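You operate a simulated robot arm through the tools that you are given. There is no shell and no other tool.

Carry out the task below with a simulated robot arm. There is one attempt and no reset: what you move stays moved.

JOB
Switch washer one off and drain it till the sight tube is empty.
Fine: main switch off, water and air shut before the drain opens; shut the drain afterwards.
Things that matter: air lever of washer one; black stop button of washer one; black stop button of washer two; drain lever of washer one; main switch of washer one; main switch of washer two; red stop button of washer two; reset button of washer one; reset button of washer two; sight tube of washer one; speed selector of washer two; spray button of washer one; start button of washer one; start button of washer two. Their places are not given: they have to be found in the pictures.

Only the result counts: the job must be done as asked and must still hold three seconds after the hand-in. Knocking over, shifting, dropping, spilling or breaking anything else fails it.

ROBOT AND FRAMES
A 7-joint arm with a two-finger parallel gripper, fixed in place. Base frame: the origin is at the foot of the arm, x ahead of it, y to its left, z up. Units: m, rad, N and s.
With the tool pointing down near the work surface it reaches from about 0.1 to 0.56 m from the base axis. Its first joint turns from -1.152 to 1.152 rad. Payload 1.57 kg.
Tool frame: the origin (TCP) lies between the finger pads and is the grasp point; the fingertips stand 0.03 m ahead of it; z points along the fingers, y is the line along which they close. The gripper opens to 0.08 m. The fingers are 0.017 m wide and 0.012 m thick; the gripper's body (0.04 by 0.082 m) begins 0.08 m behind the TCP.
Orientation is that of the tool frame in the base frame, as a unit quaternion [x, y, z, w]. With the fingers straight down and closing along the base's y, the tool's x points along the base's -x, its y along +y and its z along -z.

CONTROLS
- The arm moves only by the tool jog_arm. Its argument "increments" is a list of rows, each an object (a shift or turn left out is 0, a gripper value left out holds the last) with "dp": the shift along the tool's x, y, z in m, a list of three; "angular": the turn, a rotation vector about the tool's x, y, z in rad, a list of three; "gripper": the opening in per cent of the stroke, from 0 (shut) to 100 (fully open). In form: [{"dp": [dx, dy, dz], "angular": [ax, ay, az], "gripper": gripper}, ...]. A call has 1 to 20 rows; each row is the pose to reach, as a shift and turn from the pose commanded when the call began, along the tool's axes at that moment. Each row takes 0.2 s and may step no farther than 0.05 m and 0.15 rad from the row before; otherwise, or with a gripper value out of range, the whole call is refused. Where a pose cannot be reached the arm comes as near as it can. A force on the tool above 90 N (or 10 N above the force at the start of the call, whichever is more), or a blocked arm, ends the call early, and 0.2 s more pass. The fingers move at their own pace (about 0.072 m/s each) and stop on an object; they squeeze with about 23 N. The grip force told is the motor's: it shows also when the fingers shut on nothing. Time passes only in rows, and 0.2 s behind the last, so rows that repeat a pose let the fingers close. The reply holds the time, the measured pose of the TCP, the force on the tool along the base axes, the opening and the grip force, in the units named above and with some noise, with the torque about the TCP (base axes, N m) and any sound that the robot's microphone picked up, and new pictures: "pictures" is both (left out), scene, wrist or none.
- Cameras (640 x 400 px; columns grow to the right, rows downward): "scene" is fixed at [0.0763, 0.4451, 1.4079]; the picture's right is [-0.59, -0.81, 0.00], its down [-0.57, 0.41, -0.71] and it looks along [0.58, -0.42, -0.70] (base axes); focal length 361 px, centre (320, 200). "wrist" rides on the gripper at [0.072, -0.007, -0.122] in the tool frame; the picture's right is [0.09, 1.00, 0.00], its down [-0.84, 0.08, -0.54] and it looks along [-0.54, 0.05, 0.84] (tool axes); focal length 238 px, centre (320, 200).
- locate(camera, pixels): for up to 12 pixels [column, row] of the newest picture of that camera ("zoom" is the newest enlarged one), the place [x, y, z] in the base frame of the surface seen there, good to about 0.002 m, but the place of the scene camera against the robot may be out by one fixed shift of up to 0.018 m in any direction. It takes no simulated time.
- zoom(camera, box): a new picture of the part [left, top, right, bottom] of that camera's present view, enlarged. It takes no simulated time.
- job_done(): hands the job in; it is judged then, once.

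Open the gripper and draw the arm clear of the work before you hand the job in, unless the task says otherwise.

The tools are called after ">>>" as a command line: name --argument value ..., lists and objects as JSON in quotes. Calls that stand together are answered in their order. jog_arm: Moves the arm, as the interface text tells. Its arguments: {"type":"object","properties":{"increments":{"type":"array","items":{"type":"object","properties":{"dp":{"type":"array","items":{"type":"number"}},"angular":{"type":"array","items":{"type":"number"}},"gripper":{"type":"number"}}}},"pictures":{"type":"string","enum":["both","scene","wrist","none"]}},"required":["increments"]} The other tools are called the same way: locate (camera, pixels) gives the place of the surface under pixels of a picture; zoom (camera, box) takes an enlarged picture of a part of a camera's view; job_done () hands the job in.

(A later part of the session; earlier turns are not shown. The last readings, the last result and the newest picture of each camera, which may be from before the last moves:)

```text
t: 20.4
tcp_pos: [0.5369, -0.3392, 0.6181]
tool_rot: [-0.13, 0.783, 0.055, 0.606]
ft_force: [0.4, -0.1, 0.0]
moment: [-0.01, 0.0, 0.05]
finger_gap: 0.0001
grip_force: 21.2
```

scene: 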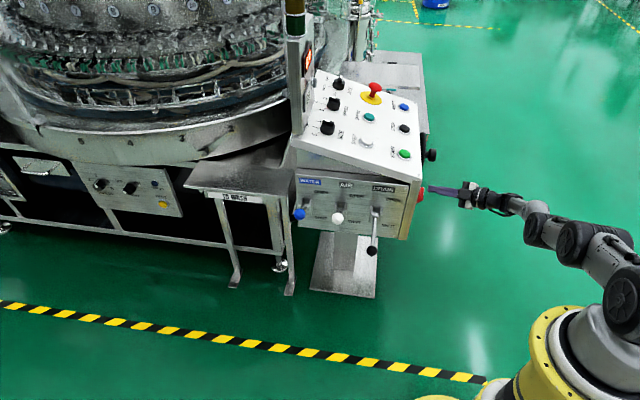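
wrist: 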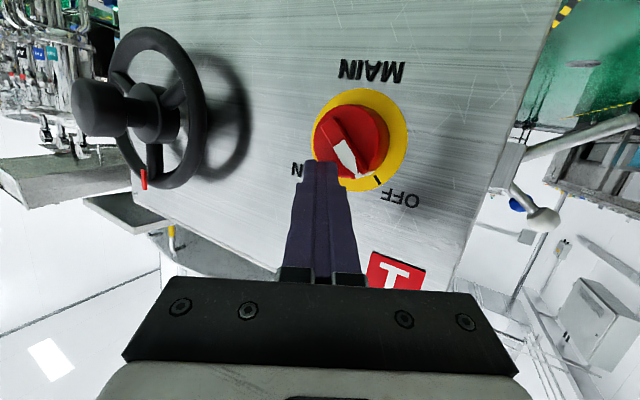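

The pointer has turned most of the way (white tip at (352,165), near the OFF tick). I continue the arc.

>>> jog_arm --increments '[{"dp": [0, 0.0028, -0.0016]}, {"dp": [0, 0.0055, -0.0031]}, {"dp": [0.0011, 0.007, -0.0037]}, {"dp": [0.0022, 0.0084, -0.0042]}]' --pictures "wrist"

>>> zoom --camera "wrist" --box '[280, 50, 440, 220]'

```text
t: 21.4
tcp_pos: [0.5324, -0.3358, 0.6213]
tool_rot: [-0.13, 0.781, 0.051, 0.608]
ft_force: [11.5, -5.6, 2.6]
moment: [-0.03, -0.26, -0.27]
finger_gap: 0.0001
grip_force: 21.0
```

wrist: 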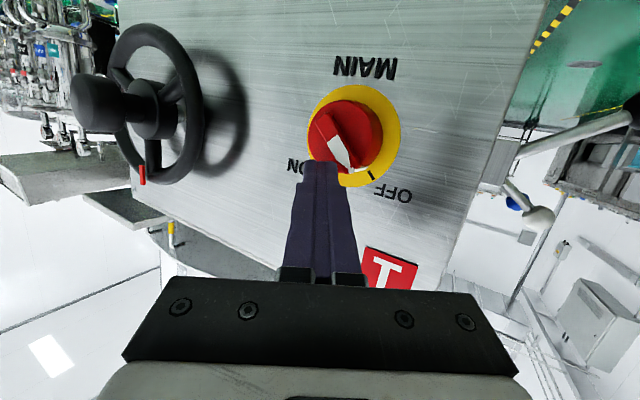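

```text
2.35 times, centred on (360, 135) of wrist
```

zoom: 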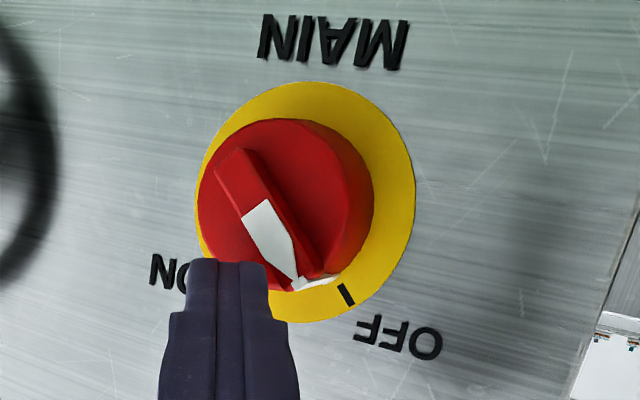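

Force is now about 13 N against the push, perhaps the end stop at OFF. I measure the bar's angle.

>>> locate --camera "zoom" --pixels '[[228, 165], [237, 160], [255, 200], [270, 225], [285, 255], [295, 278], [310, 265], [280, 195], [347, 295], [260, 165]]'

```text
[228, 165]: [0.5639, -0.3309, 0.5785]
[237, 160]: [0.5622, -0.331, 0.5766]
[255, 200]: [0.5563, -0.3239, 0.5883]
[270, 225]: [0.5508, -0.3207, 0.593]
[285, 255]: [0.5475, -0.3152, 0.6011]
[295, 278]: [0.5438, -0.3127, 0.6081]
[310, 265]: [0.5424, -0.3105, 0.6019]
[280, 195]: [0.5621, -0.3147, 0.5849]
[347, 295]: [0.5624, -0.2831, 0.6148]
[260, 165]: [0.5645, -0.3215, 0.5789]
```

The bar is at about −41°, mirror of ON's +42°, i.e. at OFF. I press 3 mm further to make sure it is against the stop, then look.

>>> jog_arm --increments '[{"dp": [0.001, 0.0014, -0.0005]}, {"dp": [0.0021, 0.0027, -0.001]}]' --pictures "wrist"

>>> zoom --camera "wrist" --box '[280, 50, 440, 220]'

```text
t: 22.0
tcp_pos: [0.533, -0.3351, 0.6208]
tool_rot: [-0.13, 0.78, 0.049, 0.61]
ft_force: [17.0, -13.2, 8.6]
moment: [-0.05, -0.46, -0.55]
finger_gap: 0.0003
grip_force: 20.9
```

wrist: 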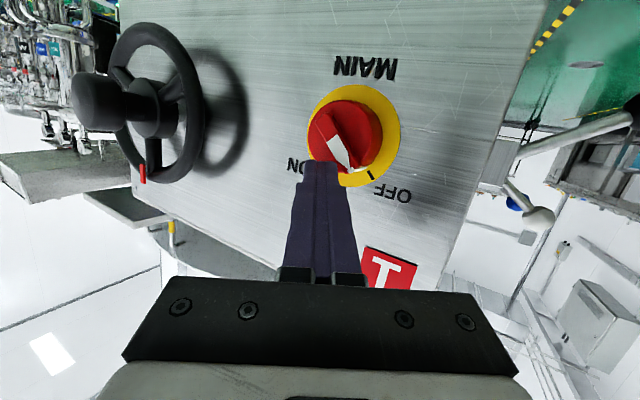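

```text
2.35 times, centred on (360, 135) of wrist
```

zoom: 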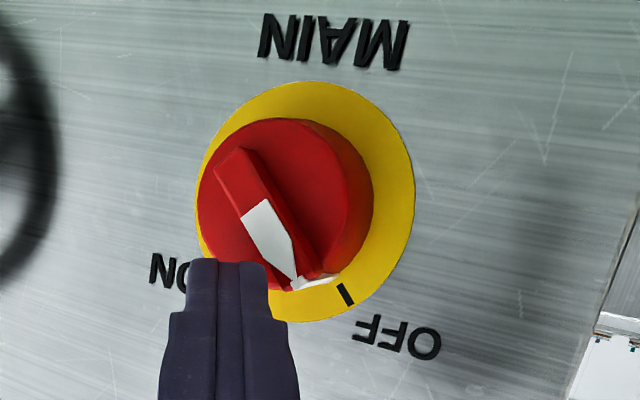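

The force rose with no more rotation, so it is on its OFF stop. I ease off sideways and retreat along the knob axis.

>>> jog_arm --increments '[{"dp": [-0.0003, -0.0043, 0.0025]}, {"dp": [-0.001, -0.007, 0.004]}, {"dp": [0.0055, -0.019, -0.0168]}, {"dp": [0.012, -0.0315, -0.0376]}, {"dp": [0.0185, -0.044, -0.0584]}]' --pictures "both"

>>> zoom --camera "wrist" --box '[280, 50, 440, 220]'

>>> zoom --camera "scene" --box '[280, 0, 400, 120]'

```text
t: 23.2
tcp_pos: [0.4807, -0.3905, 0.6127]
tool_rot: [-0.129, 0.783, 0.054, 0.606]
ft_force: [0.0, -0.2, 0.6]
moment: [0.0, 0.02, 0.01]
finger_gap: 0.0001
grip_force: 21.1
```

scene: 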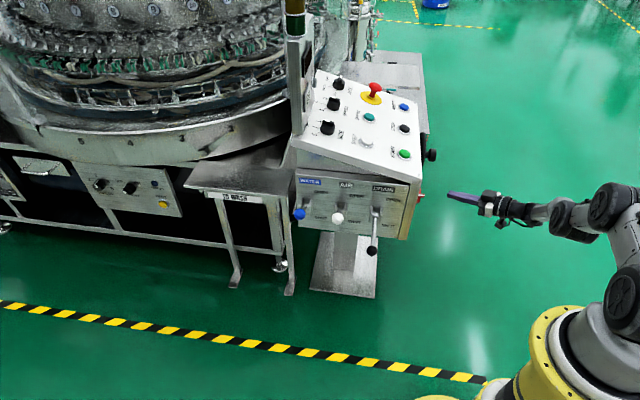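
wrist: 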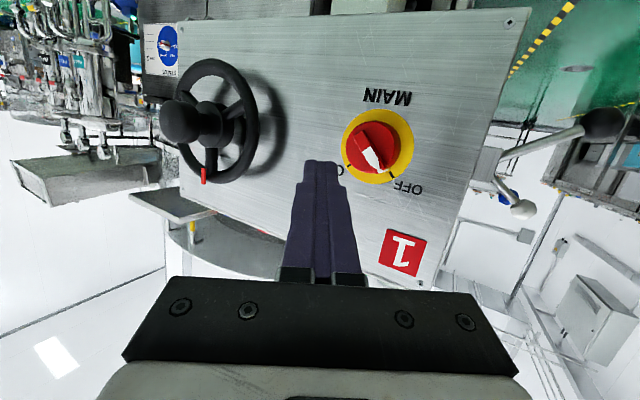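

```text
2.35 times, centred on (360, 135) of wrist
```

zoom: 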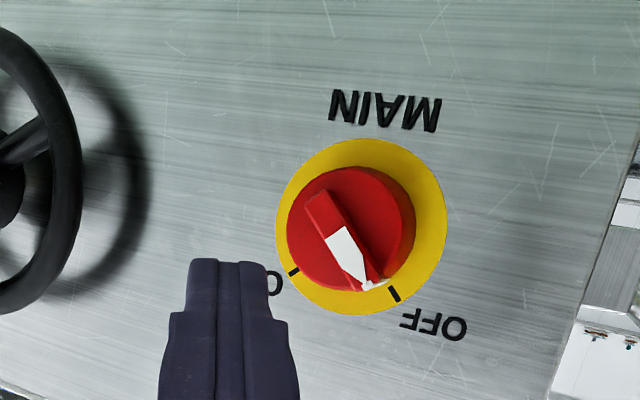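

```text
3.33 times, centred on (340, 60) of scene
```

zoom: 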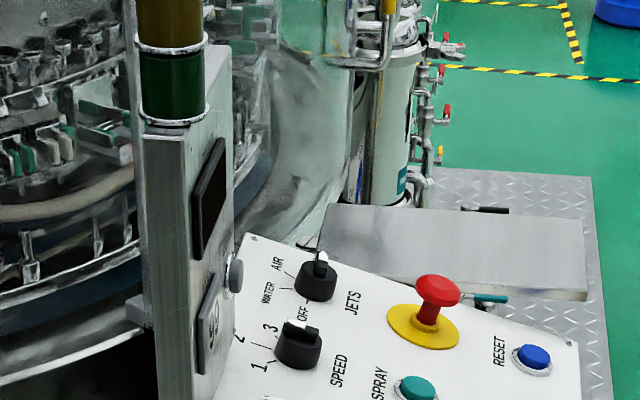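

The pointer is at OFF and the red "000" display has gone dark. Now I retreat and go round to look at the lever panel.

>>> jog_arm --increments '[{"dp": [-0.0289, 0.0155, -0.0283]}, {"dp": [-0.0578, 0.031, -0.0566]}, {"dp": [-0.0868, 0.0464, -0.0848]}, {"dp": [-0.1157, 0.0619, -0.1131]}, {"dp": [-0.1446, 0.0774, -0.1414]}, {"dp": [-0.1527, 0.1238, -0.1372], "angular": [0.0827, 0.0063, 0.022]}, {"dp": [-0.1608, 0.1701, -0.133], "angular": [0.1653, 0.0126, 0.0441]}, {"dp": [-0.169, 0.2165, -0.1287], "angular": [0.248, 0.0189, 0.0661]}, {"dp": [-0.1771, 0.2629, -0.1245], "angular": [0.3307, 0.0252, 0.0882]}, {"dp": [-0.1852, 0.3092, -0.1203], "angular": [0.4133, 0.0315, 0.1102]}, {"dp": [-0.1933, 0.3556, -0.1161], "angular": [0.496, 0.0378, 0.1323]}]' --pictures "both"

```text
t: 25.6
tcp_pos: [0.3506, -0.1471, 0.9066]
tool_rot: [0.059, 0.8, -0.061, 0.594]
ft_force: [-0.2, 0.4, -0.3]
moment: [0.0, -0.01, -0.01]
finger_gap: 0.0
grip_force: 21.1
out of reach, approached as far as the arm can: row 4, 5, 6, 8, 9, 10, 11
```

scene: 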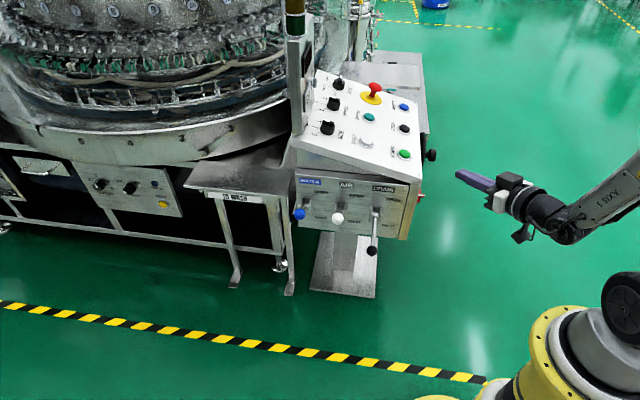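
wrist: 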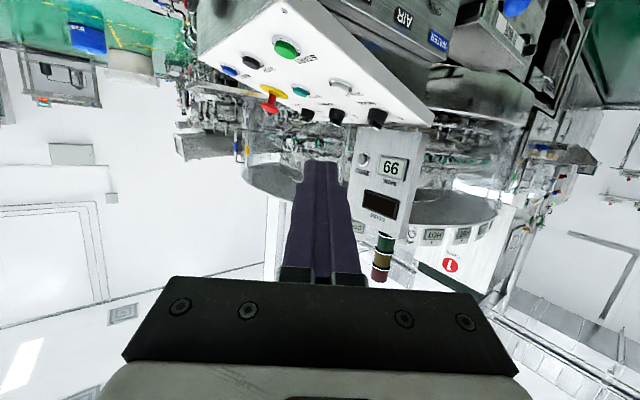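

A red "1" badge is visible at (450,265) on the machine body, with green-labelled windows nearby. I zoom in there to look for the sight tube.

>>> zoom --camera "wrist" --box '[330, 130, 530, 290]'

>>> zoom --camera "wrist" --box '[400, 0, 640, 170]'

>>> zoom --camera "wrist" --box '[150, 0, 330, 200]'

```text
2.50 times, centred on (430, 210) of wrist
```

zoom: 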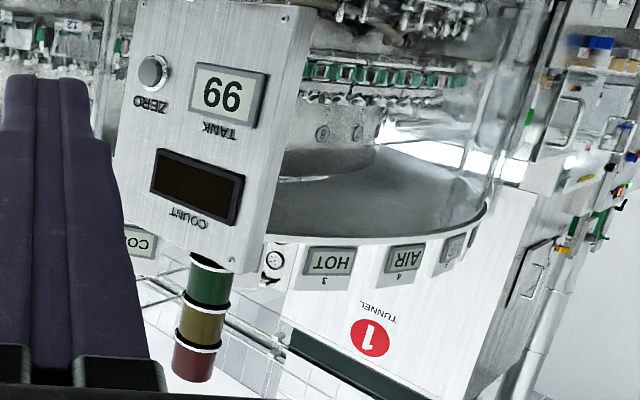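

```text
2.35 times, centred on (520, 85) of wrist
```

zoom: 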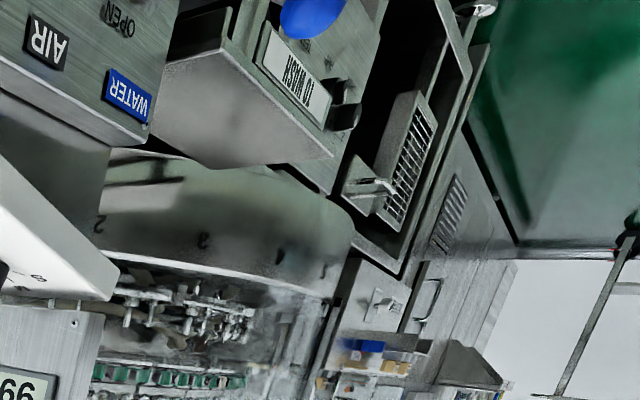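

```text
2.00 times, centred on (240, 100) of wrist
```

zoom: 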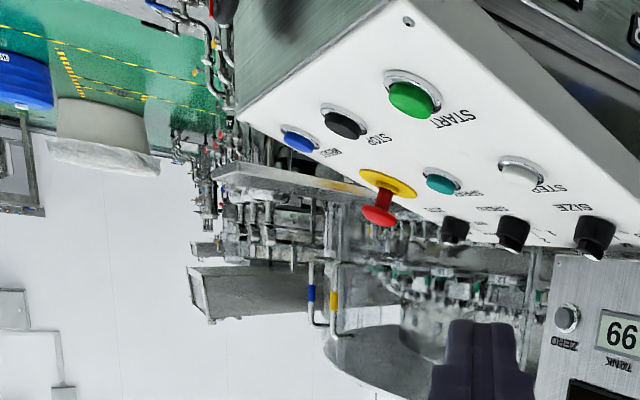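

This shows the displays and a "TUNNEL 1" badge, but no sight tube. I pitch the tool down and shift left to see the lever panel and what's beside it.

>>> jog_arm --increments '[{"dp": [0.0159, 0.0358, -0.0068], "angular": [0, 0.14, 0]}, {"dp": [0.0318, 0.0716, -0.0136], "angular": [0, 0.28, 0]}, {"dp": [0.0477, 0.1074, -0.0204], "angular": [0, 0.42, 0]}, {"dp": [0.0636, 0.1432, -0.0272], "angular": [0, 0.56, 0]}]' --pictures "both"

```text
t: 26.6
tcp_pos: [0.3125, -0.0816, 0.8429]
tool_rot: [0.067, 0.933, -0.039, 0.35]
ft_force: [0.5, 0.6, -0.3]
moment: [0.01, 0.01, 0.01]
finger_gap: 0.0001
grip_force: 21.4
out of reach, approached as far as the arm can: row 2, 3, 4
```

scene: 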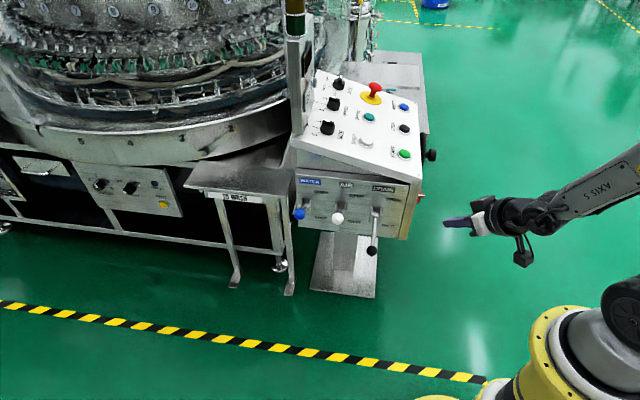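
wrist: 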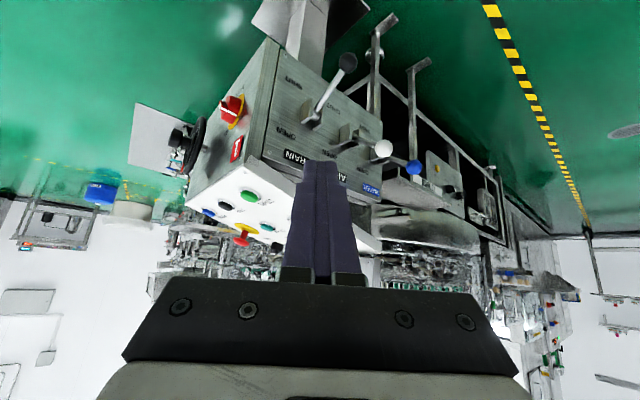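

The view includes the lever panel at (330,130). I zoom for detail there and beneath the shelf.

>>> zoom --camera "wrist" --box '[260, 20, 460, 220]'

>>> zoom --camera "wrist" --box '[370, 0, 600, 250]'

>>> zoom --camera "wrist" --box '[120, 60, 300, 280]'

>>> locate --camera "wrist" --pixels '[[349, 62], [384, 149], [415, 167], [312, 118], [346, 136], [375, 148], [330, 90], [360, 120], [437, 168], [410, 178], [380, 20], [420, 62]]'

```text
2.00 times, centred on (360, 120) of wrist
```

zoom: 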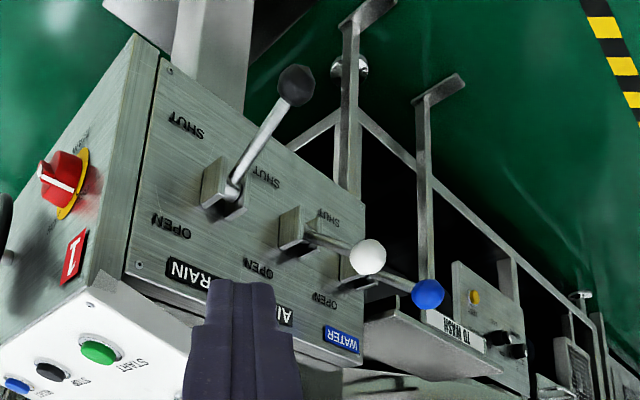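

```text
1.60 times, centred on (485, 125) of wrist
```

zoom: 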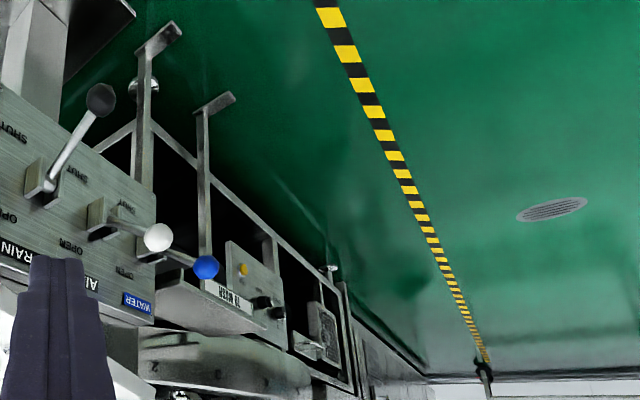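

```text
1.82 times, centred on (210, 170) of wrist
```

zoom: 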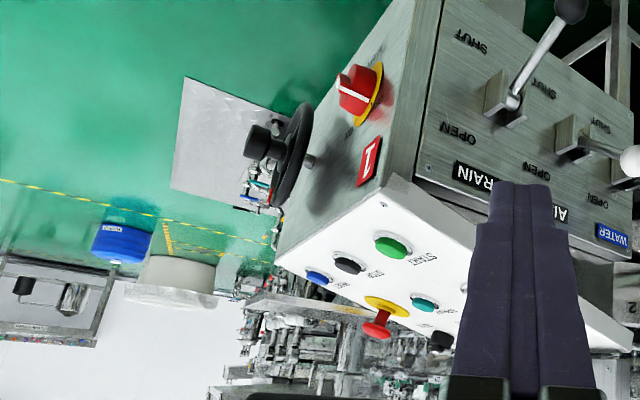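

```text
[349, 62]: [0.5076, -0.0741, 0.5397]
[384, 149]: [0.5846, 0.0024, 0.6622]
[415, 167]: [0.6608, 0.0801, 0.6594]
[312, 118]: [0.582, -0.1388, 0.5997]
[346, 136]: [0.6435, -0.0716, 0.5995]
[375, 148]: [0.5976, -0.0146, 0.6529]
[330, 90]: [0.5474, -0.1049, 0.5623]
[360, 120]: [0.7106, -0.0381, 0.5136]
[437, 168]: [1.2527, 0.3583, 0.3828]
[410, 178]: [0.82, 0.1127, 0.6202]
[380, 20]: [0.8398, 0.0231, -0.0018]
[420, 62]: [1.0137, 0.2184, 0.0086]
```

I see the drain pivot at about z=0.60 and its rod 33° below horizontal, water/air equally above. Still no sight tube; I search the scene picture more finely.

>>> zoom --camera "scene" --box '[330, 0, 410, 60]'

>>> zoom --camera "scene" --box '[370, 40, 450, 110]'

>>> zoom --camera "scene" --box '[180, 120, 310, 220]'

>>> zoom --camera "scene" --box '[0, 100, 130, 250]'

>>> zoom --camera "scene" --box '[280, 150, 330, 230]'

```text
6.67 times, centred on (370, 30) of scene
```

zoom: 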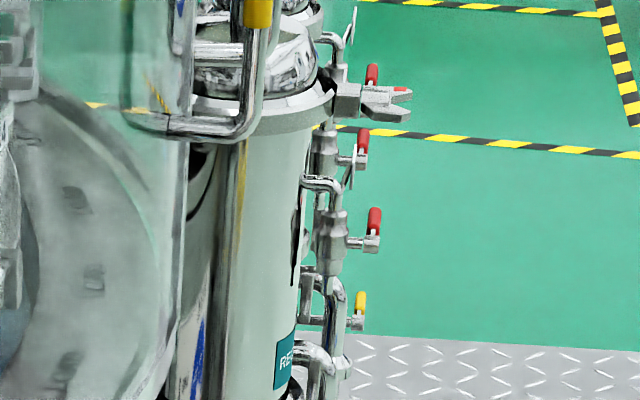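

```text
5.71 times, centred on (410, 75) of scene
```

zoom: 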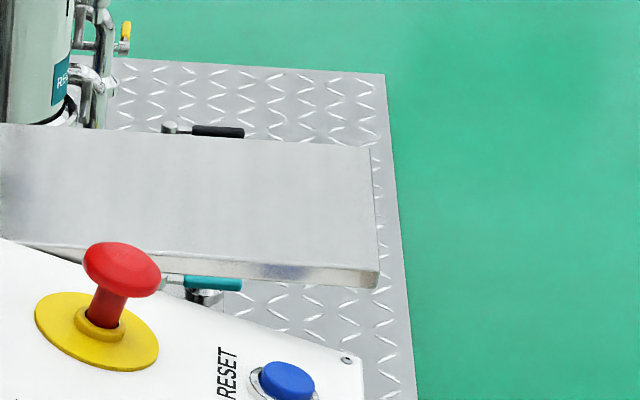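

```text
4.00 times, centred on (245, 170) of scene
```

zoom: 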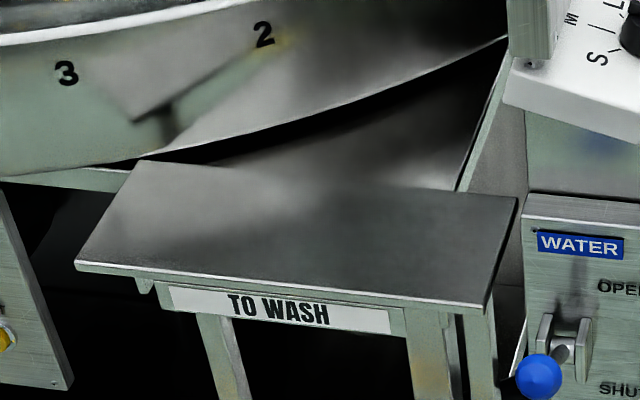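

```text
2.67 times, centred on (65, 175) of scene
```

zoom: 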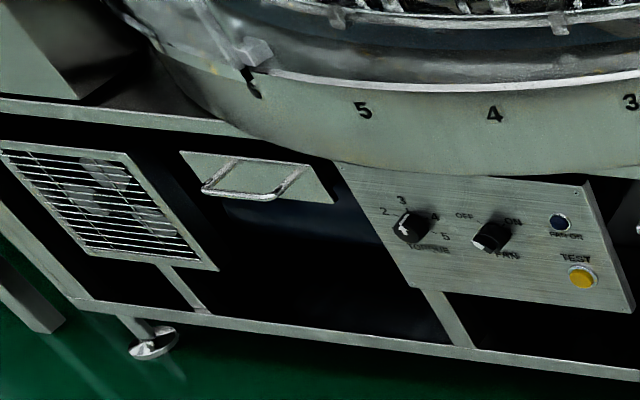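

```text
5.00 times, centred on (305, 190) of scene
```

zoom: 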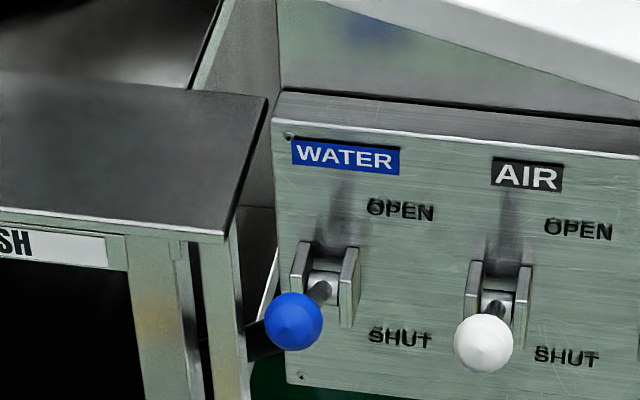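

I plan to grip each lever ball facing the panel (heading −45°) and swing it along its arc. First I yaw the tool −0.6 rad and move left, staying high, to face the lever panel; I also check the shelf corner near the blue lever.

>>> jog_arm --increments '[{"dp": [-0.0056, 0.0286, 0.0145], "angular": [0.0792, 0.0031, 0.0903]}, {"dp": [-0.0112, 0.0572, 0.0291], "angular": [0.1584, 0.0062, 0.1806]}, {"dp": [-0.0168, 0.0859, 0.0436], "angular": [0.2376, 0.0093, 0.2709]}, {"dp": [-0.0224, 0.1145, 0.0582], "angular": [0.3168, 0.0124, 0.3612]}, {"dp": [-0.028, 0.1431, 0.0727], "angular": [0.396, 0.0155, 0.4515]}]' --pictures "both"

>>> locate --camera "scene" --pixels '[[287, 196], [294, 168], [186, 186], [292, 240], [240, 175]]'

```text
t: 27.8
tcp_pos: [0.217, -0.2006, 0.7959]
tool_rot: [0.311, 0.885, -0.103, 0.332]
ft_force: [0.5, 0.1, 0.5]
moment: [0.01, 0.02, 0.0]
finger_gap: 0.0
grip_force: 21.3
out of reach, approached as far as the arm can: row 1, 2, 3, 4, 5
```

scene: 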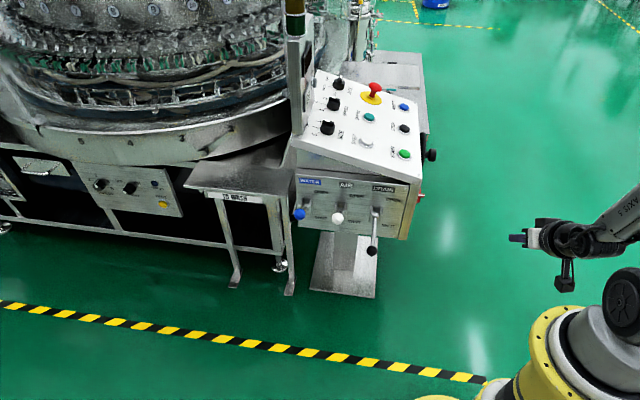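
wrist: 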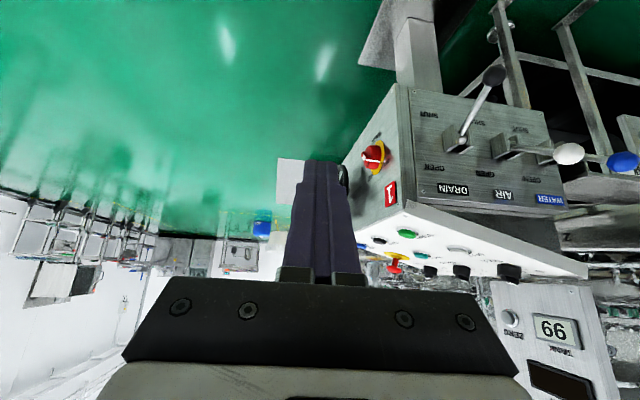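

```text
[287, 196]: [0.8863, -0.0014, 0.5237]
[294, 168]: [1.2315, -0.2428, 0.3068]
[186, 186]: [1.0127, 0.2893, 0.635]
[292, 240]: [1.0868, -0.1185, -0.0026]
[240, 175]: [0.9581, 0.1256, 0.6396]
```

The solver got stuck with the wrist too near the base axis. I move outward and up to a roomier area with the orientation unchanged.

>>> jog_arm --increments '[{"dp": [-0.021, 0.0347, -0.0073]}, {"dp": [-0.042, 0.0695, -0.0146]}, {"dp": [-0.0631, 0.1042, -0.0218]}, {"dp": [-0.0841, 0.139, -0.0291]}, {"dp": [-0.1051, 0.1737, -0.0364]}]' --pictures "both"

```text
t: 29.0
tcp_pos: [0.3741, -0.0953, 0.9038]
tool_rot: [0.305, 0.886, -0.106, 0.332]
ft_force: [0.3, 0.4, -0.1]
moment: [-0.03, 0.0, -0.01]
finger_gap: 0.0001
grip_force: 21.1
out of reach, approached as far as the arm can: row 1, 2, 3
```

scene: 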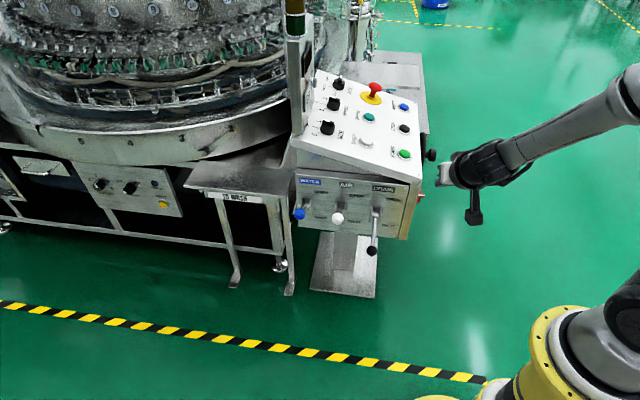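
wrist: 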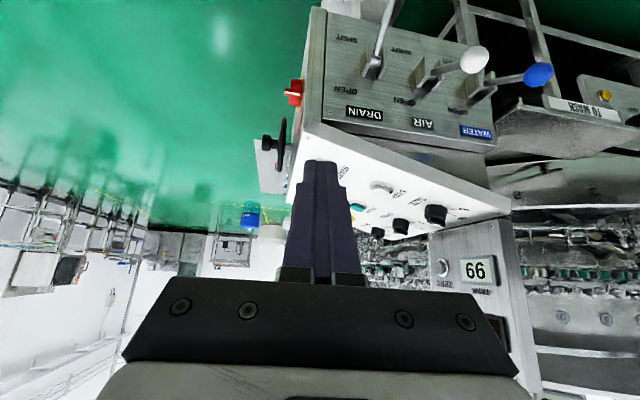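

Free again. I now shift left and slightly down toward the front of the lever panel, same orientation.

>>> jog_arm --increments '[{"dp": [0.0175, 0.0332, -0.0013]}, {"dp": [0.0351, 0.0664, -0.0026]}, {"dp": [0.0526, 0.0995, -0.0038]}, {"dp": [0.0702, 0.1327, -0.0051]}, {"dp": [0.0877, 0.1659, -0.0064]}]' --pictures "both"

```text
t: 30.2
tcp_pos: [0.4207, 0.084, 0.855]
tool_rot: [0.311, 0.885, -0.103, 0.332]
ft_force: [-1.0, 0.3, 0.2]
moment: [0.01, 0.0, 0.0]
finger_gap: 0.0
grip_force: 21.8
```

scene: 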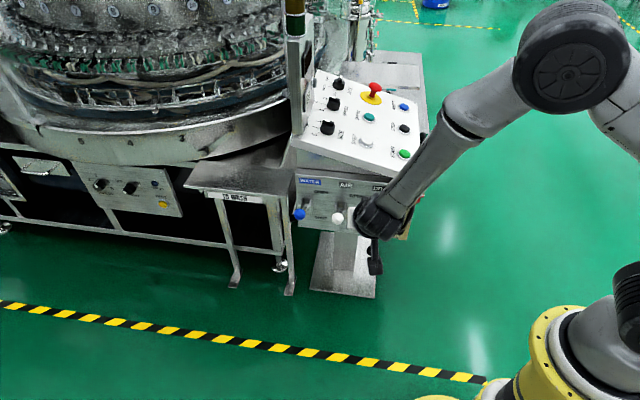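
wrist: 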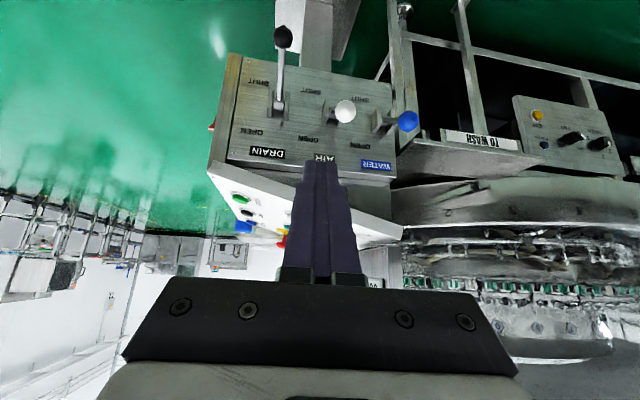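

Good head-on view of the lever panel: black ball (283,37), white (345,112), blue (408,121). I zoom and measure.

>>> zoom --camera "wrist" --box '[200, 10, 440, 190]'

>>> locate --camera "wrist" --pixels '[[283, 37], [345, 112], [408, 121], [280, 100], [281, 70], [330, 112], [382, 122], [300, 80], [365, 110], [283, 26], [345, 102], [408, 111]]'

```text
2.22 times, centred on (320, 100) of wrist
```

zoom: 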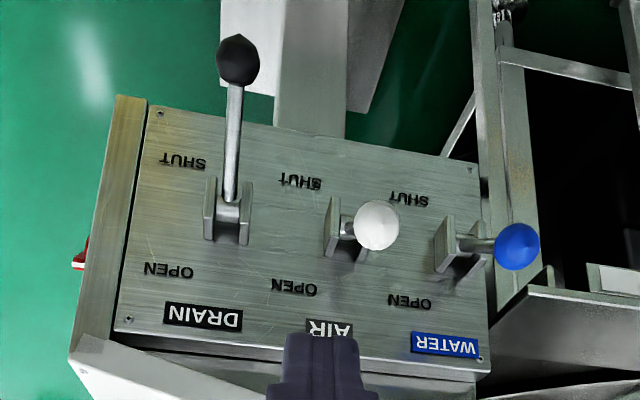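

```text
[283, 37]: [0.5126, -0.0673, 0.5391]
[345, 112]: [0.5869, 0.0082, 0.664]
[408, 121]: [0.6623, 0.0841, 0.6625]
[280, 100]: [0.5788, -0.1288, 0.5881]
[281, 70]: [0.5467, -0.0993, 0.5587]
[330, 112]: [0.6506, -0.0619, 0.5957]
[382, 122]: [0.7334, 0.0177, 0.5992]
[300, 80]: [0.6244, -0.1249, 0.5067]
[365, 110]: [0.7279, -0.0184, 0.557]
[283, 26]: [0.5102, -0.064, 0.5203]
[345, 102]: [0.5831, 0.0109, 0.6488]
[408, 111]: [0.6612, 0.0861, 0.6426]
```

Centres come out: white ≈(0.598,0.002,0.654), blue ≈(0.675,0.081,0.654), black ≈(0.519,−0.075,0.527). I open the gripper partly and go to a pre-grasp 8 cm before the white (air) ball, heading −45°, pitch 30°.

>>> jog_arm --increments '[{"dp": [0.0028, 0.0099, 0.0404], "angular": [0.0192, -0.0687, 0.0223], "gripper": 70}, {"dp": [0.0055, 0.0198, 0.0808], "angular": [0.0383, -0.1374, 0.0447]}, {"dp": [0.0083, 0.0296, 0.1213], "angular": [0.0575, -0.2062, 0.067]}, {"dp": [0.011, 0.0395, 0.1617], "angular": [0.0766, -0.2749, 0.0894]}, {"dp": [0.0138, 0.0494, 0.2021], "angular": [0.0958, -0.3436, 0.1117]}]' --pictures "both"

```text
t: 31.4
tcp_pos: [0.5509, 0.049, 0.6916]
tool_rot: [0.352, 0.79, -0.178, 0.469]
ft_force: [0.3, -0.1, -0.4]
moment: [-0.03, 0.04, -0.01]
finger_gap: 0.0561
grip_force: 0.2
```

scene: 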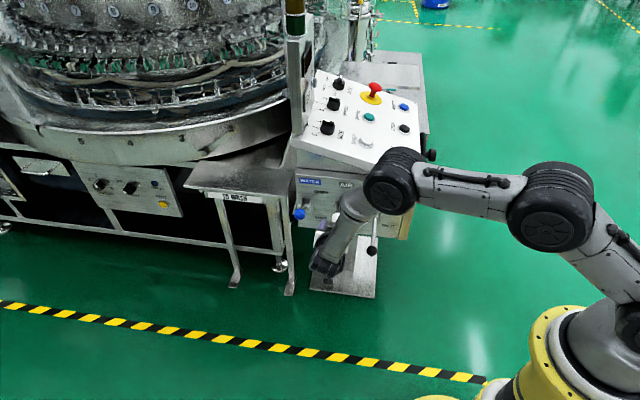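
wrist: 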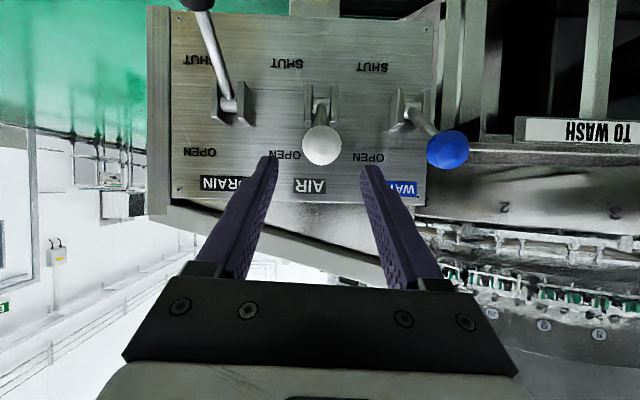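

The white ball (322,145) sits between the open fingers. I measure it again from here.

>>> locate --camera "wrist" --pixels '[[322, 145], [322, 130], [306, 145], [338, 145], [447, 150], [198, 5], [240, 105], [220, 60], [415, 110], [318, 105]]'

>>> zoom --camera "wrist" --box '[140, 0, 500, 200]'

```text
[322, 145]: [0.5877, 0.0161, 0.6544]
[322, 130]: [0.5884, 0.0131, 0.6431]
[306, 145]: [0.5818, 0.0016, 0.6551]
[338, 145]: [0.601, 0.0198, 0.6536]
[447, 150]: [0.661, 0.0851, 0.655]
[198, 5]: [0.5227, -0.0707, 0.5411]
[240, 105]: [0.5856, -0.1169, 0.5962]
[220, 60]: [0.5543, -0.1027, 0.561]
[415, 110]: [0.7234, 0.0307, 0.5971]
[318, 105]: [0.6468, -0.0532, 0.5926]
```

```text
1.78 times, centred on (320, 100) of wrist
```

zoom: 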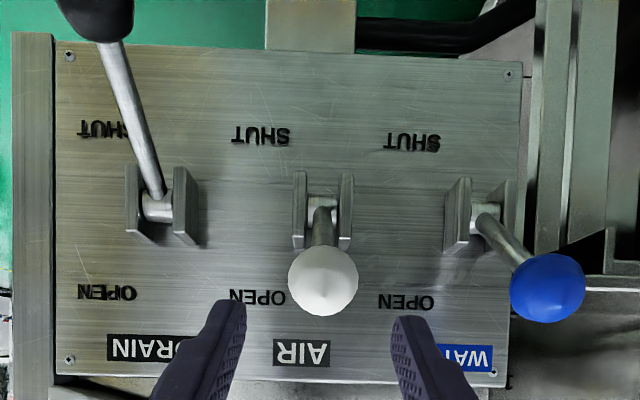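

Ball centre refined to r≈0.421, u≈0.427, z≈0.651. I advance 77 mm along the fingers and close on the ball.

>>> jog_arm --increments '[{"dp": [0.0009, 0.0009, 0.0258]}, {"dp": [0.0018, 0.0017, 0.0516]}, {"dp": [0.0027, 0.0026, 0.0774]}, {"dp": [0.0027, 0.0026, 0.0774], "gripper": 20}, {"dp": [0.0027, 0.0026, 0.0774], "gripper": 20}, {"dp": [0.0027, 0.0026, 0.0774], "gripper": 20}]' --pictures "wrist"

```text
t: 32.8
tcp_pos: [0.5991, 0.0026, 0.6507]
tool_rot: [0.353, 0.791, -0.178, 0.467]
ft_force: [-1.8, -1.9, 1.5]
moment: [-0.11, -0.06, 0.03]
finger_gap: 0.035
grip_force: 42.5
```

wrist: 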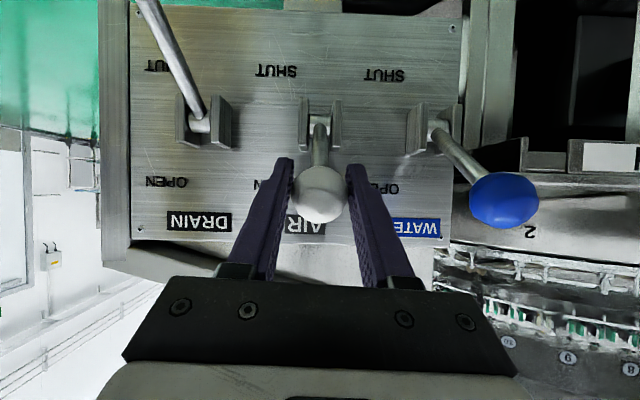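

Gripped (gap 35 mm). I swing it down along the first half of the arc and watch the force.

>>> jog_arm --increments '[{"dp": [0.0082, -0.0004, -0.0004]}, {"dp": [0.0164, -0.0009, -0.0006]}, {"dp": [0.0245, -0.0013, 0.0003]}, {"dp": [0.0325, -0.0018, 0.0014]}, {"dp": [0.0404, -0.0022, 0.0036]}, {"dp": [0.0482, -0.0027, 0.006]}]' --pictures "wrist"

```text
t: 34.2
tcp_pos: [0.5843, 0.0182, 0.6067]
tool_rot: [0.353, 0.789, -0.181, 0.468]
ft_force: [-13.8, -13.9, 11.7]
moment: [-0.82, -0.9, -0.03]
finger_gap: 0.0353
grip_force: 42.4
```

wrist: 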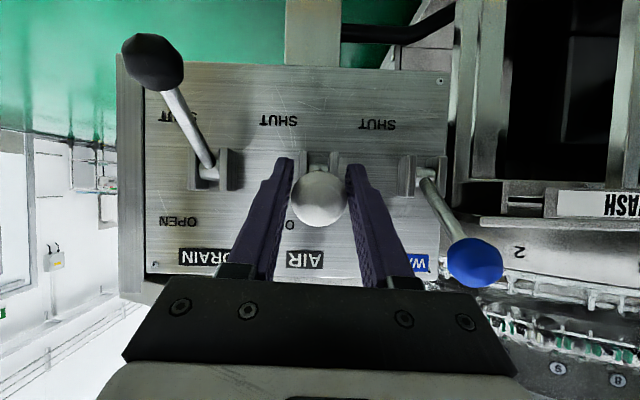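

There's ~20 N sideways (−u) so I shift 2 mm that way while continuing the swing down.

>>> jog_arm --increments '[{"dp": [0.0074, -0.0024, 0.0034]}, {"dp": [0.0148, -0.0033, 0.007]}, {"dp": [0.0216, -0.0037, 0.0114]}, {"dp": [0.0282, -0.0041, 0.0161]}, {"dp": [0.0343, -0.0045, 0.0216]}, {"dp": [0.0401, -0.0048, 0.0273]}]' --pictures "wrist"

```text
t: 35.6
tcp_pos: [0.5854, 0.0163, 0.557]
tool_rot: [0.351, 0.791, -0.178, 0.468]
ft_force: [-14.7, 6.1, 8.1]
moment: [-0.88, -0.92, 0.02]
finger_gap: 0.0356
grip_force: 41.5
```

wrist: 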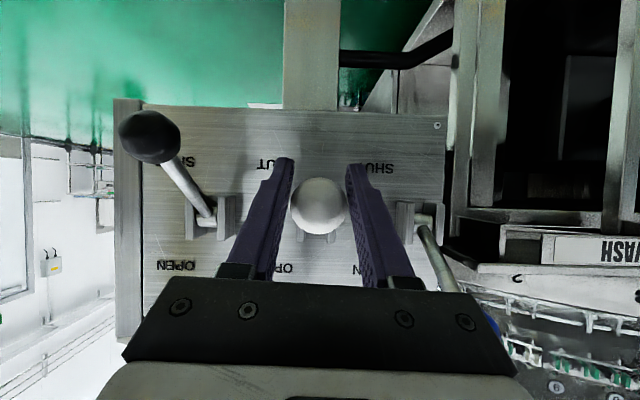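

Still compliant. I continue to the lower end, keeping slightly further from the panel.

>>> jog_arm --increments '[{"dp": [0.0058, -0.0005, 0.0038]}, {"dp": [0.0112, -0.001, 0.0105]}, {"dp": [0.0153, -0.0012, 0.0175]}, {"dp": [0.0192, -0.0015, 0.0248]}]' --pictures "wrist"

```text
t: 36.6
tcp_pos: [0.5957, 0.0067, 0.5301]
tool_rot: [0.352, 0.791, -0.176, 0.468]
ft_force: [-6.3, 12.5, 5.3]
moment: [-0.92, -0.88, -0.04]
finger_gap: 0.0353
grip_force: 42.4
```

wrist: 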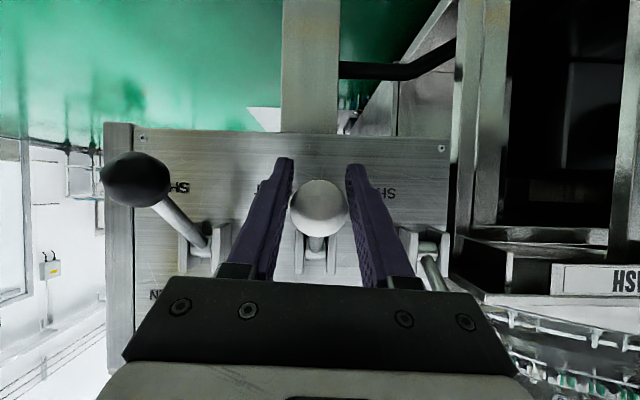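

White ball at row 207 versus black at row 180 suggests it isn't fully down yet. I measure the black ball for comparison.

>>> locate --camera "wrist" --pixels '[[138, 180], [138, 195], [318, 207], [318, 190], [190, 225], [205, 245], [318, 245], [425, 250]]'

>>> zoom --camera "wrist" --box '[90, 120, 450, 300]'

```text
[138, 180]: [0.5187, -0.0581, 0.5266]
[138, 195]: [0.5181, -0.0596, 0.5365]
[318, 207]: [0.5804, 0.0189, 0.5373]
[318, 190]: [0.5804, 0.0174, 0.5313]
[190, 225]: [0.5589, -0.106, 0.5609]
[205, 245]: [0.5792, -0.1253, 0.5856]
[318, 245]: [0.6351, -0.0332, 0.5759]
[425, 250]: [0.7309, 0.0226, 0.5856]
```

```text
1.78 times, centred on (270, 210) of wrist
```

zoom: 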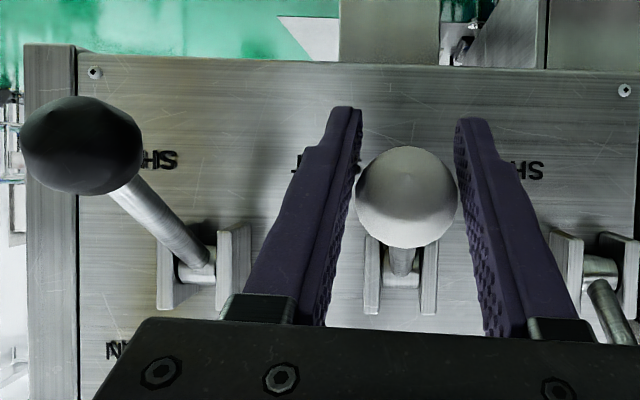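

White is at about −31°, black (shut) at −37°. I push it the rest of the way, about 1.4 cm along the arc.

>>> jog_arm --increments '[{"dp": [0.0028, -0.0002, 0.0046]}, {"dp": [0.0055, -0.0004, 0.0093]}, {"dp": [0.0082, -0.0005, 0.0139]}]' --pictures "wrist"

>>> locate --camera "wrist" --pixels '[[318, 205]]'

```text
t: 37.4
tcp_pos: [0.6016, 0.0012, 0.516]
tool_rot: [0.352, 0.79, -0.177, 0.47]
ft_force: [-0.3, 11.1, 8.3]
moment: [-0.98, -0.85, -0.04]
finger_gap: 0.035
grip_force: 42.0
```

wrist: 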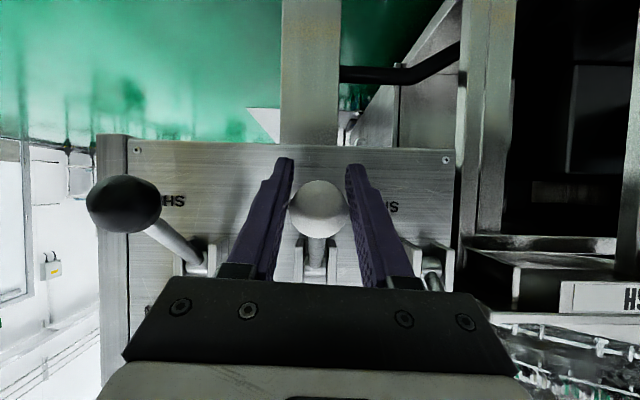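

```text
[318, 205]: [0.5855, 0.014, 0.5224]
```

White ball now matches the black one's height (rows 207 vs 205). A small extra push checks that it is on its stop.

>>> jog_arm --increments '[{"dp": [0.0012, 0, 0.003]}, {"dp": [0.0023, 0, 0.006]}]' --pictures "none"

```text
t: 38.0
tcp_pos: [0.6054, -0.0019, 0.5116]
tool_rot: [0.352, 0.79, -0.176, 0.469]
ft_force: [-16.4, 23.8, 28.7]
moment: [-0.18, -0.17, -0.06]
finger_gap: 0.0349
grip_force: 42.0
```

The force jumped to ~40 N: it is on the SHUT stop. I release and back off along the fingers.

>>> jog_arm --increments '[{"dp": [-0.001, 0, -0.004], "gripper": 75}, {"dp": [-0.001, 0, -0.004], "gripper": 75}, {"dp": [-0.001, 0, -0.03]}, {"dp": [-0.001, 0, -0.07]}, {"dp": [-0.001, 0, -0.11]}]' --pictures "both"

```text
t: 39.2
tcp_pos: [0.5384, 0.0634, 0.5654]
tool_rot: [0.353, 0.791, -0.178, 0.467]
ft_force: [-0.5, -0.1, 0.0]
moment: [0.03, 0.01, 0.02]
finger_gap: 0.0601
grip_force: 0.0
```

scene: 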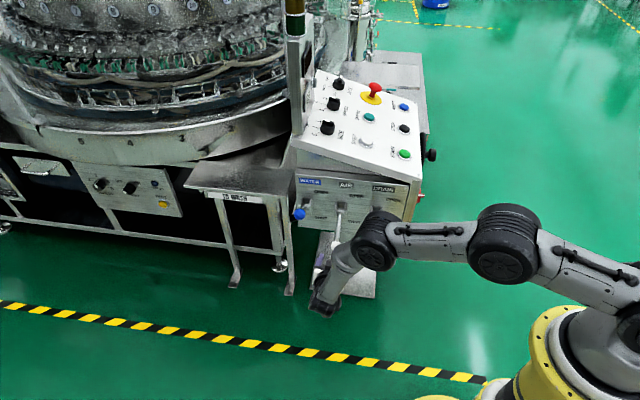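
wrist: 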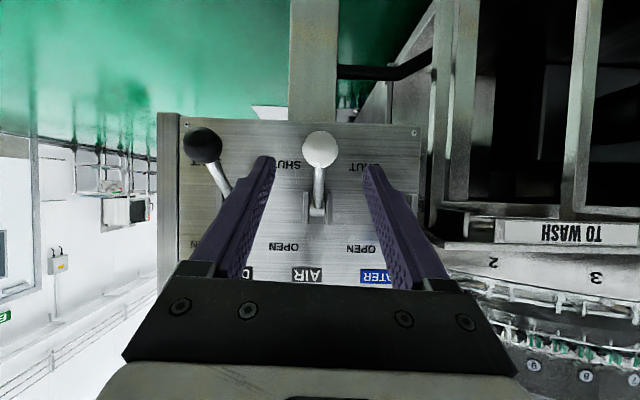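

The white lever stays down beside the black one: air is shut. Next water: I rise, then go to a pre-grasp before the blue ball with a more radial heading (−22°) for reach.

>>> jog_arm --increments '[{"dp": [-0.0296, 0.007, -0.0232]}, {"dp": [-0.0592, 0.014, -0.0464]}, {"dp": [-0.0887, 0.021, -0.0695]}, {"dp": [-0.1183, 0.028, -0.0927]}, {"dp": [-0.1178, 0.0422, -0.0834], "angular": [-0.0867, 0.0049, -0.0496]}, {"dp": [-0.1174, 0.0565, -0.074], "angular": [-0.1733, 0.0098, -0.0992]}, {"dp": [-0.1169, 0.0707, -0.0647], "angular": [-0.26, 0.0147, -0.1488]}, {"dp": [-0.1164, 0.0849, -0.0553], "angular": [-0.3466, 0.0196, -0.1984]}]' --pictures "both"

```text
t: 41.0
tcp_pos: [0.6005, 0.1119, 0.701]
tool_rot: [0.188, 0.845, -0.08, 0.494]
ft_force: [0.9, 0.0, -0.1]
moment: [-0.03, -0.01, -0.03]
finger_gap: 0.0599
grip_force: 0.1
```

scene: 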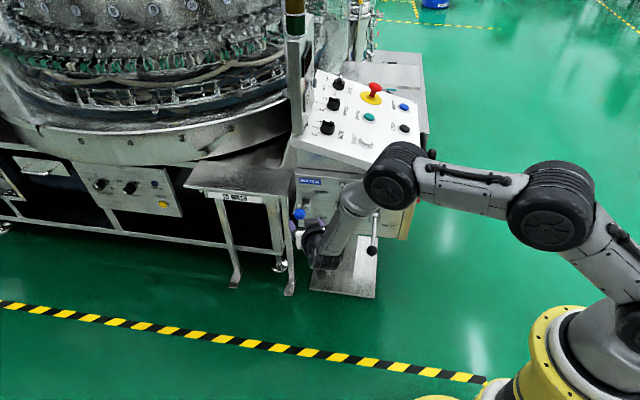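
wrist: 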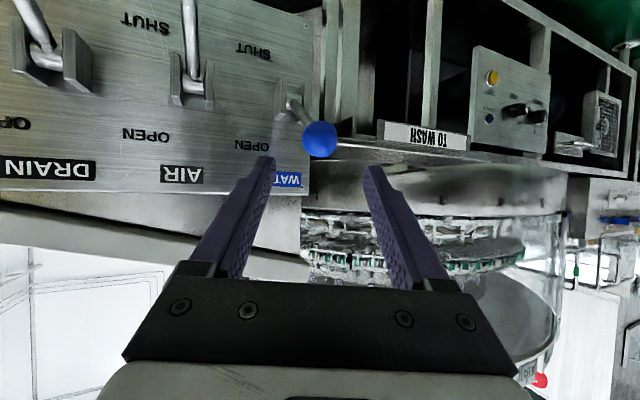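

The blue ball (320,140) is between the fingers. I measure it before advancing.

>>> locate --camera "wrist" --pixels '[[320, 140], [320, 127], [306, 140], [334, 140], [297, 112]]'

>>> zoom --camera "wrist" --box '[230, 60, 410, 200]'

```text
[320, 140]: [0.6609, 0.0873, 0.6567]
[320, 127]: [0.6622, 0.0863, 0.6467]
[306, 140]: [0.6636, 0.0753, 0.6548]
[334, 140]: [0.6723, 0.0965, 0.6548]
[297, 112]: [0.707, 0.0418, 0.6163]
```

```text
2.86 times, centred on (320, 130) of wrist
```

zoom: 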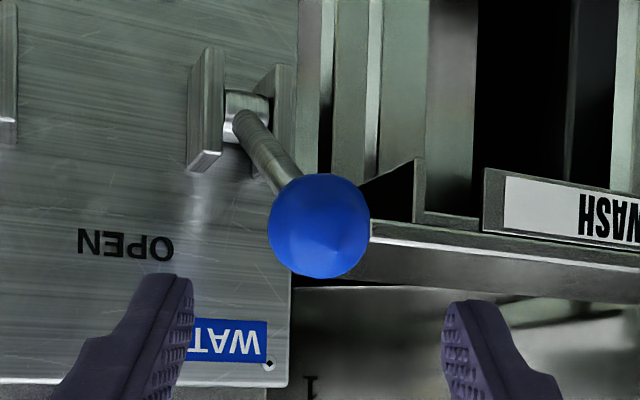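

Ball centre ≈(0.676,0.081,0.653), straight ahead. I advance 82 mm and close on it.

>>> jog_arm --increments '[{"dp": [0.0002, -0.0001, 0.0276]}, {"dp": [0.0003, -0.0002, 0.0551]}, {"dp": [0.0005, -0.0003, 0.0827]}, {"dp": [0.0005, -0.0003, 0.0827], "gripper": 20}, {"dp": [0.0005, -0.0003, 0.0827], "gripper": 20}, {"dp": [0.0005, -0.0003, 0.0827], "gripper": 20}]' --pictures "wrist"

```text
t: 42.4
tcp_pos: [0.6651, 0.0837, 0.6576]
tool_rot: [0.189, 0.844, -0.081, 0.494]
ft_force: [4.5, -3.7, -3.5]
moment: [-0.14, -0.13, -0.01]
finger_gap: 0.0351
grip_force: 42.0
```

wrist: 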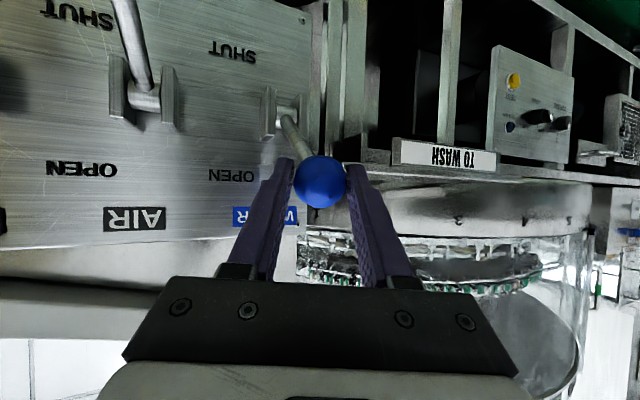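

Gripped. I swing it down along the fitted arc (pivot r≈0.502, z≈0.585), first half.

>>> jog_arm --increments '[{"dp": [0.0087, 0.0015, -0.0006]}, {"dp": [0.0173, 0.003, -0.0008]}, {"dp": [0.0263, 0.004, 0.0001]}, {"dp": [0.0352, 0.0049, 0.0013]}, {"dp": [0.044, 0.0054, 0.0036]}, {"dp": [0.0527, 0.0058, 0.0063]}]' --pictures "wrist"

```text
t: 43.8
tcp_pos: [0.6503, 0.0998, 0.6106]
tool_rot: [0.188, 0.844, -0.082, 0.495]
ft_force: [-1.0, -8.4, 10.8]
moment: [-0.74, -1.17, -0.15]
finger_gap: 0.0352
grip_force: 42.3
```

wrist: 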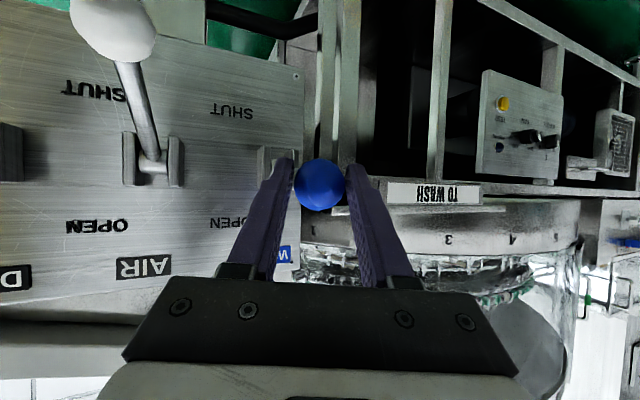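

Moving well with low force. I continue through the second half of the arc.

>>> jog_arm --increments '[{"dp": [0.0081, -0.0001, 0.0037]}, {"dp": [0.0162, -0.0004, 0.0077]}, {"dp": [0.0238, -0.0011, 0.0127]}, {"dp": [0.0312, -0.0019, 0.018]}, {"dp": [0.0377, -0.0031, 0.0241]}, {"dp": [0.044, -0.0045, 0.0305]}, {"dp": [0.0494, -0.0062, 0.0374]}, {"dp": [0.0545, -0.0081, 0.0447]}]' --pictures "wrist"

```text
t: 45.6
tcp_pos: [0.6593, 0.0917, 0.5381]
tool_rot: [0.188, 0.846, -0.08, 0.493]
ft_force: [-5.1, 8.5, 8.2]
moment: [-0.61, -1.13, 0.1]
finger_gap: 0.0356
grip_force: 42.6
```

wrist: 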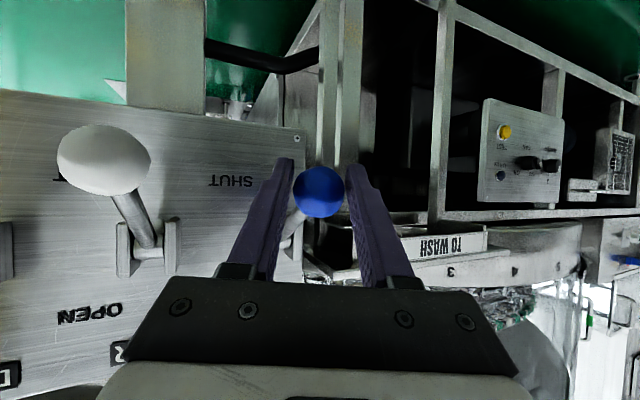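

Nearly down. I carry on to the end stop.

>>> jog_arm --increments '[{"dp": [0.004, -0.0022, 0.0079]}, {"dp": [0.0079, -0.0045, 0.0158]}, {"dp": [0.0094, -0.0058, 0.0199]}, {"dp": [0.0108, -0.0072, 0.024]}]' --pictures "wrist"

```text
t: 46.6
tcp_pos: [0.6711, 0.0835, 0.5203]
tool_rot: [0.186, 0.845, -0.079, 0.496]
ft_force: [-24.1, 21.2, 22.4]
moment: [-0.12, -0.32, 0.15]
finger_gap: 0.0351
grip_force: 41.7
```

wrist: 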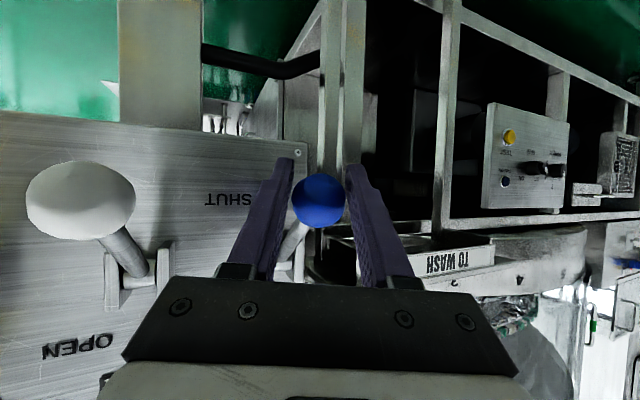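

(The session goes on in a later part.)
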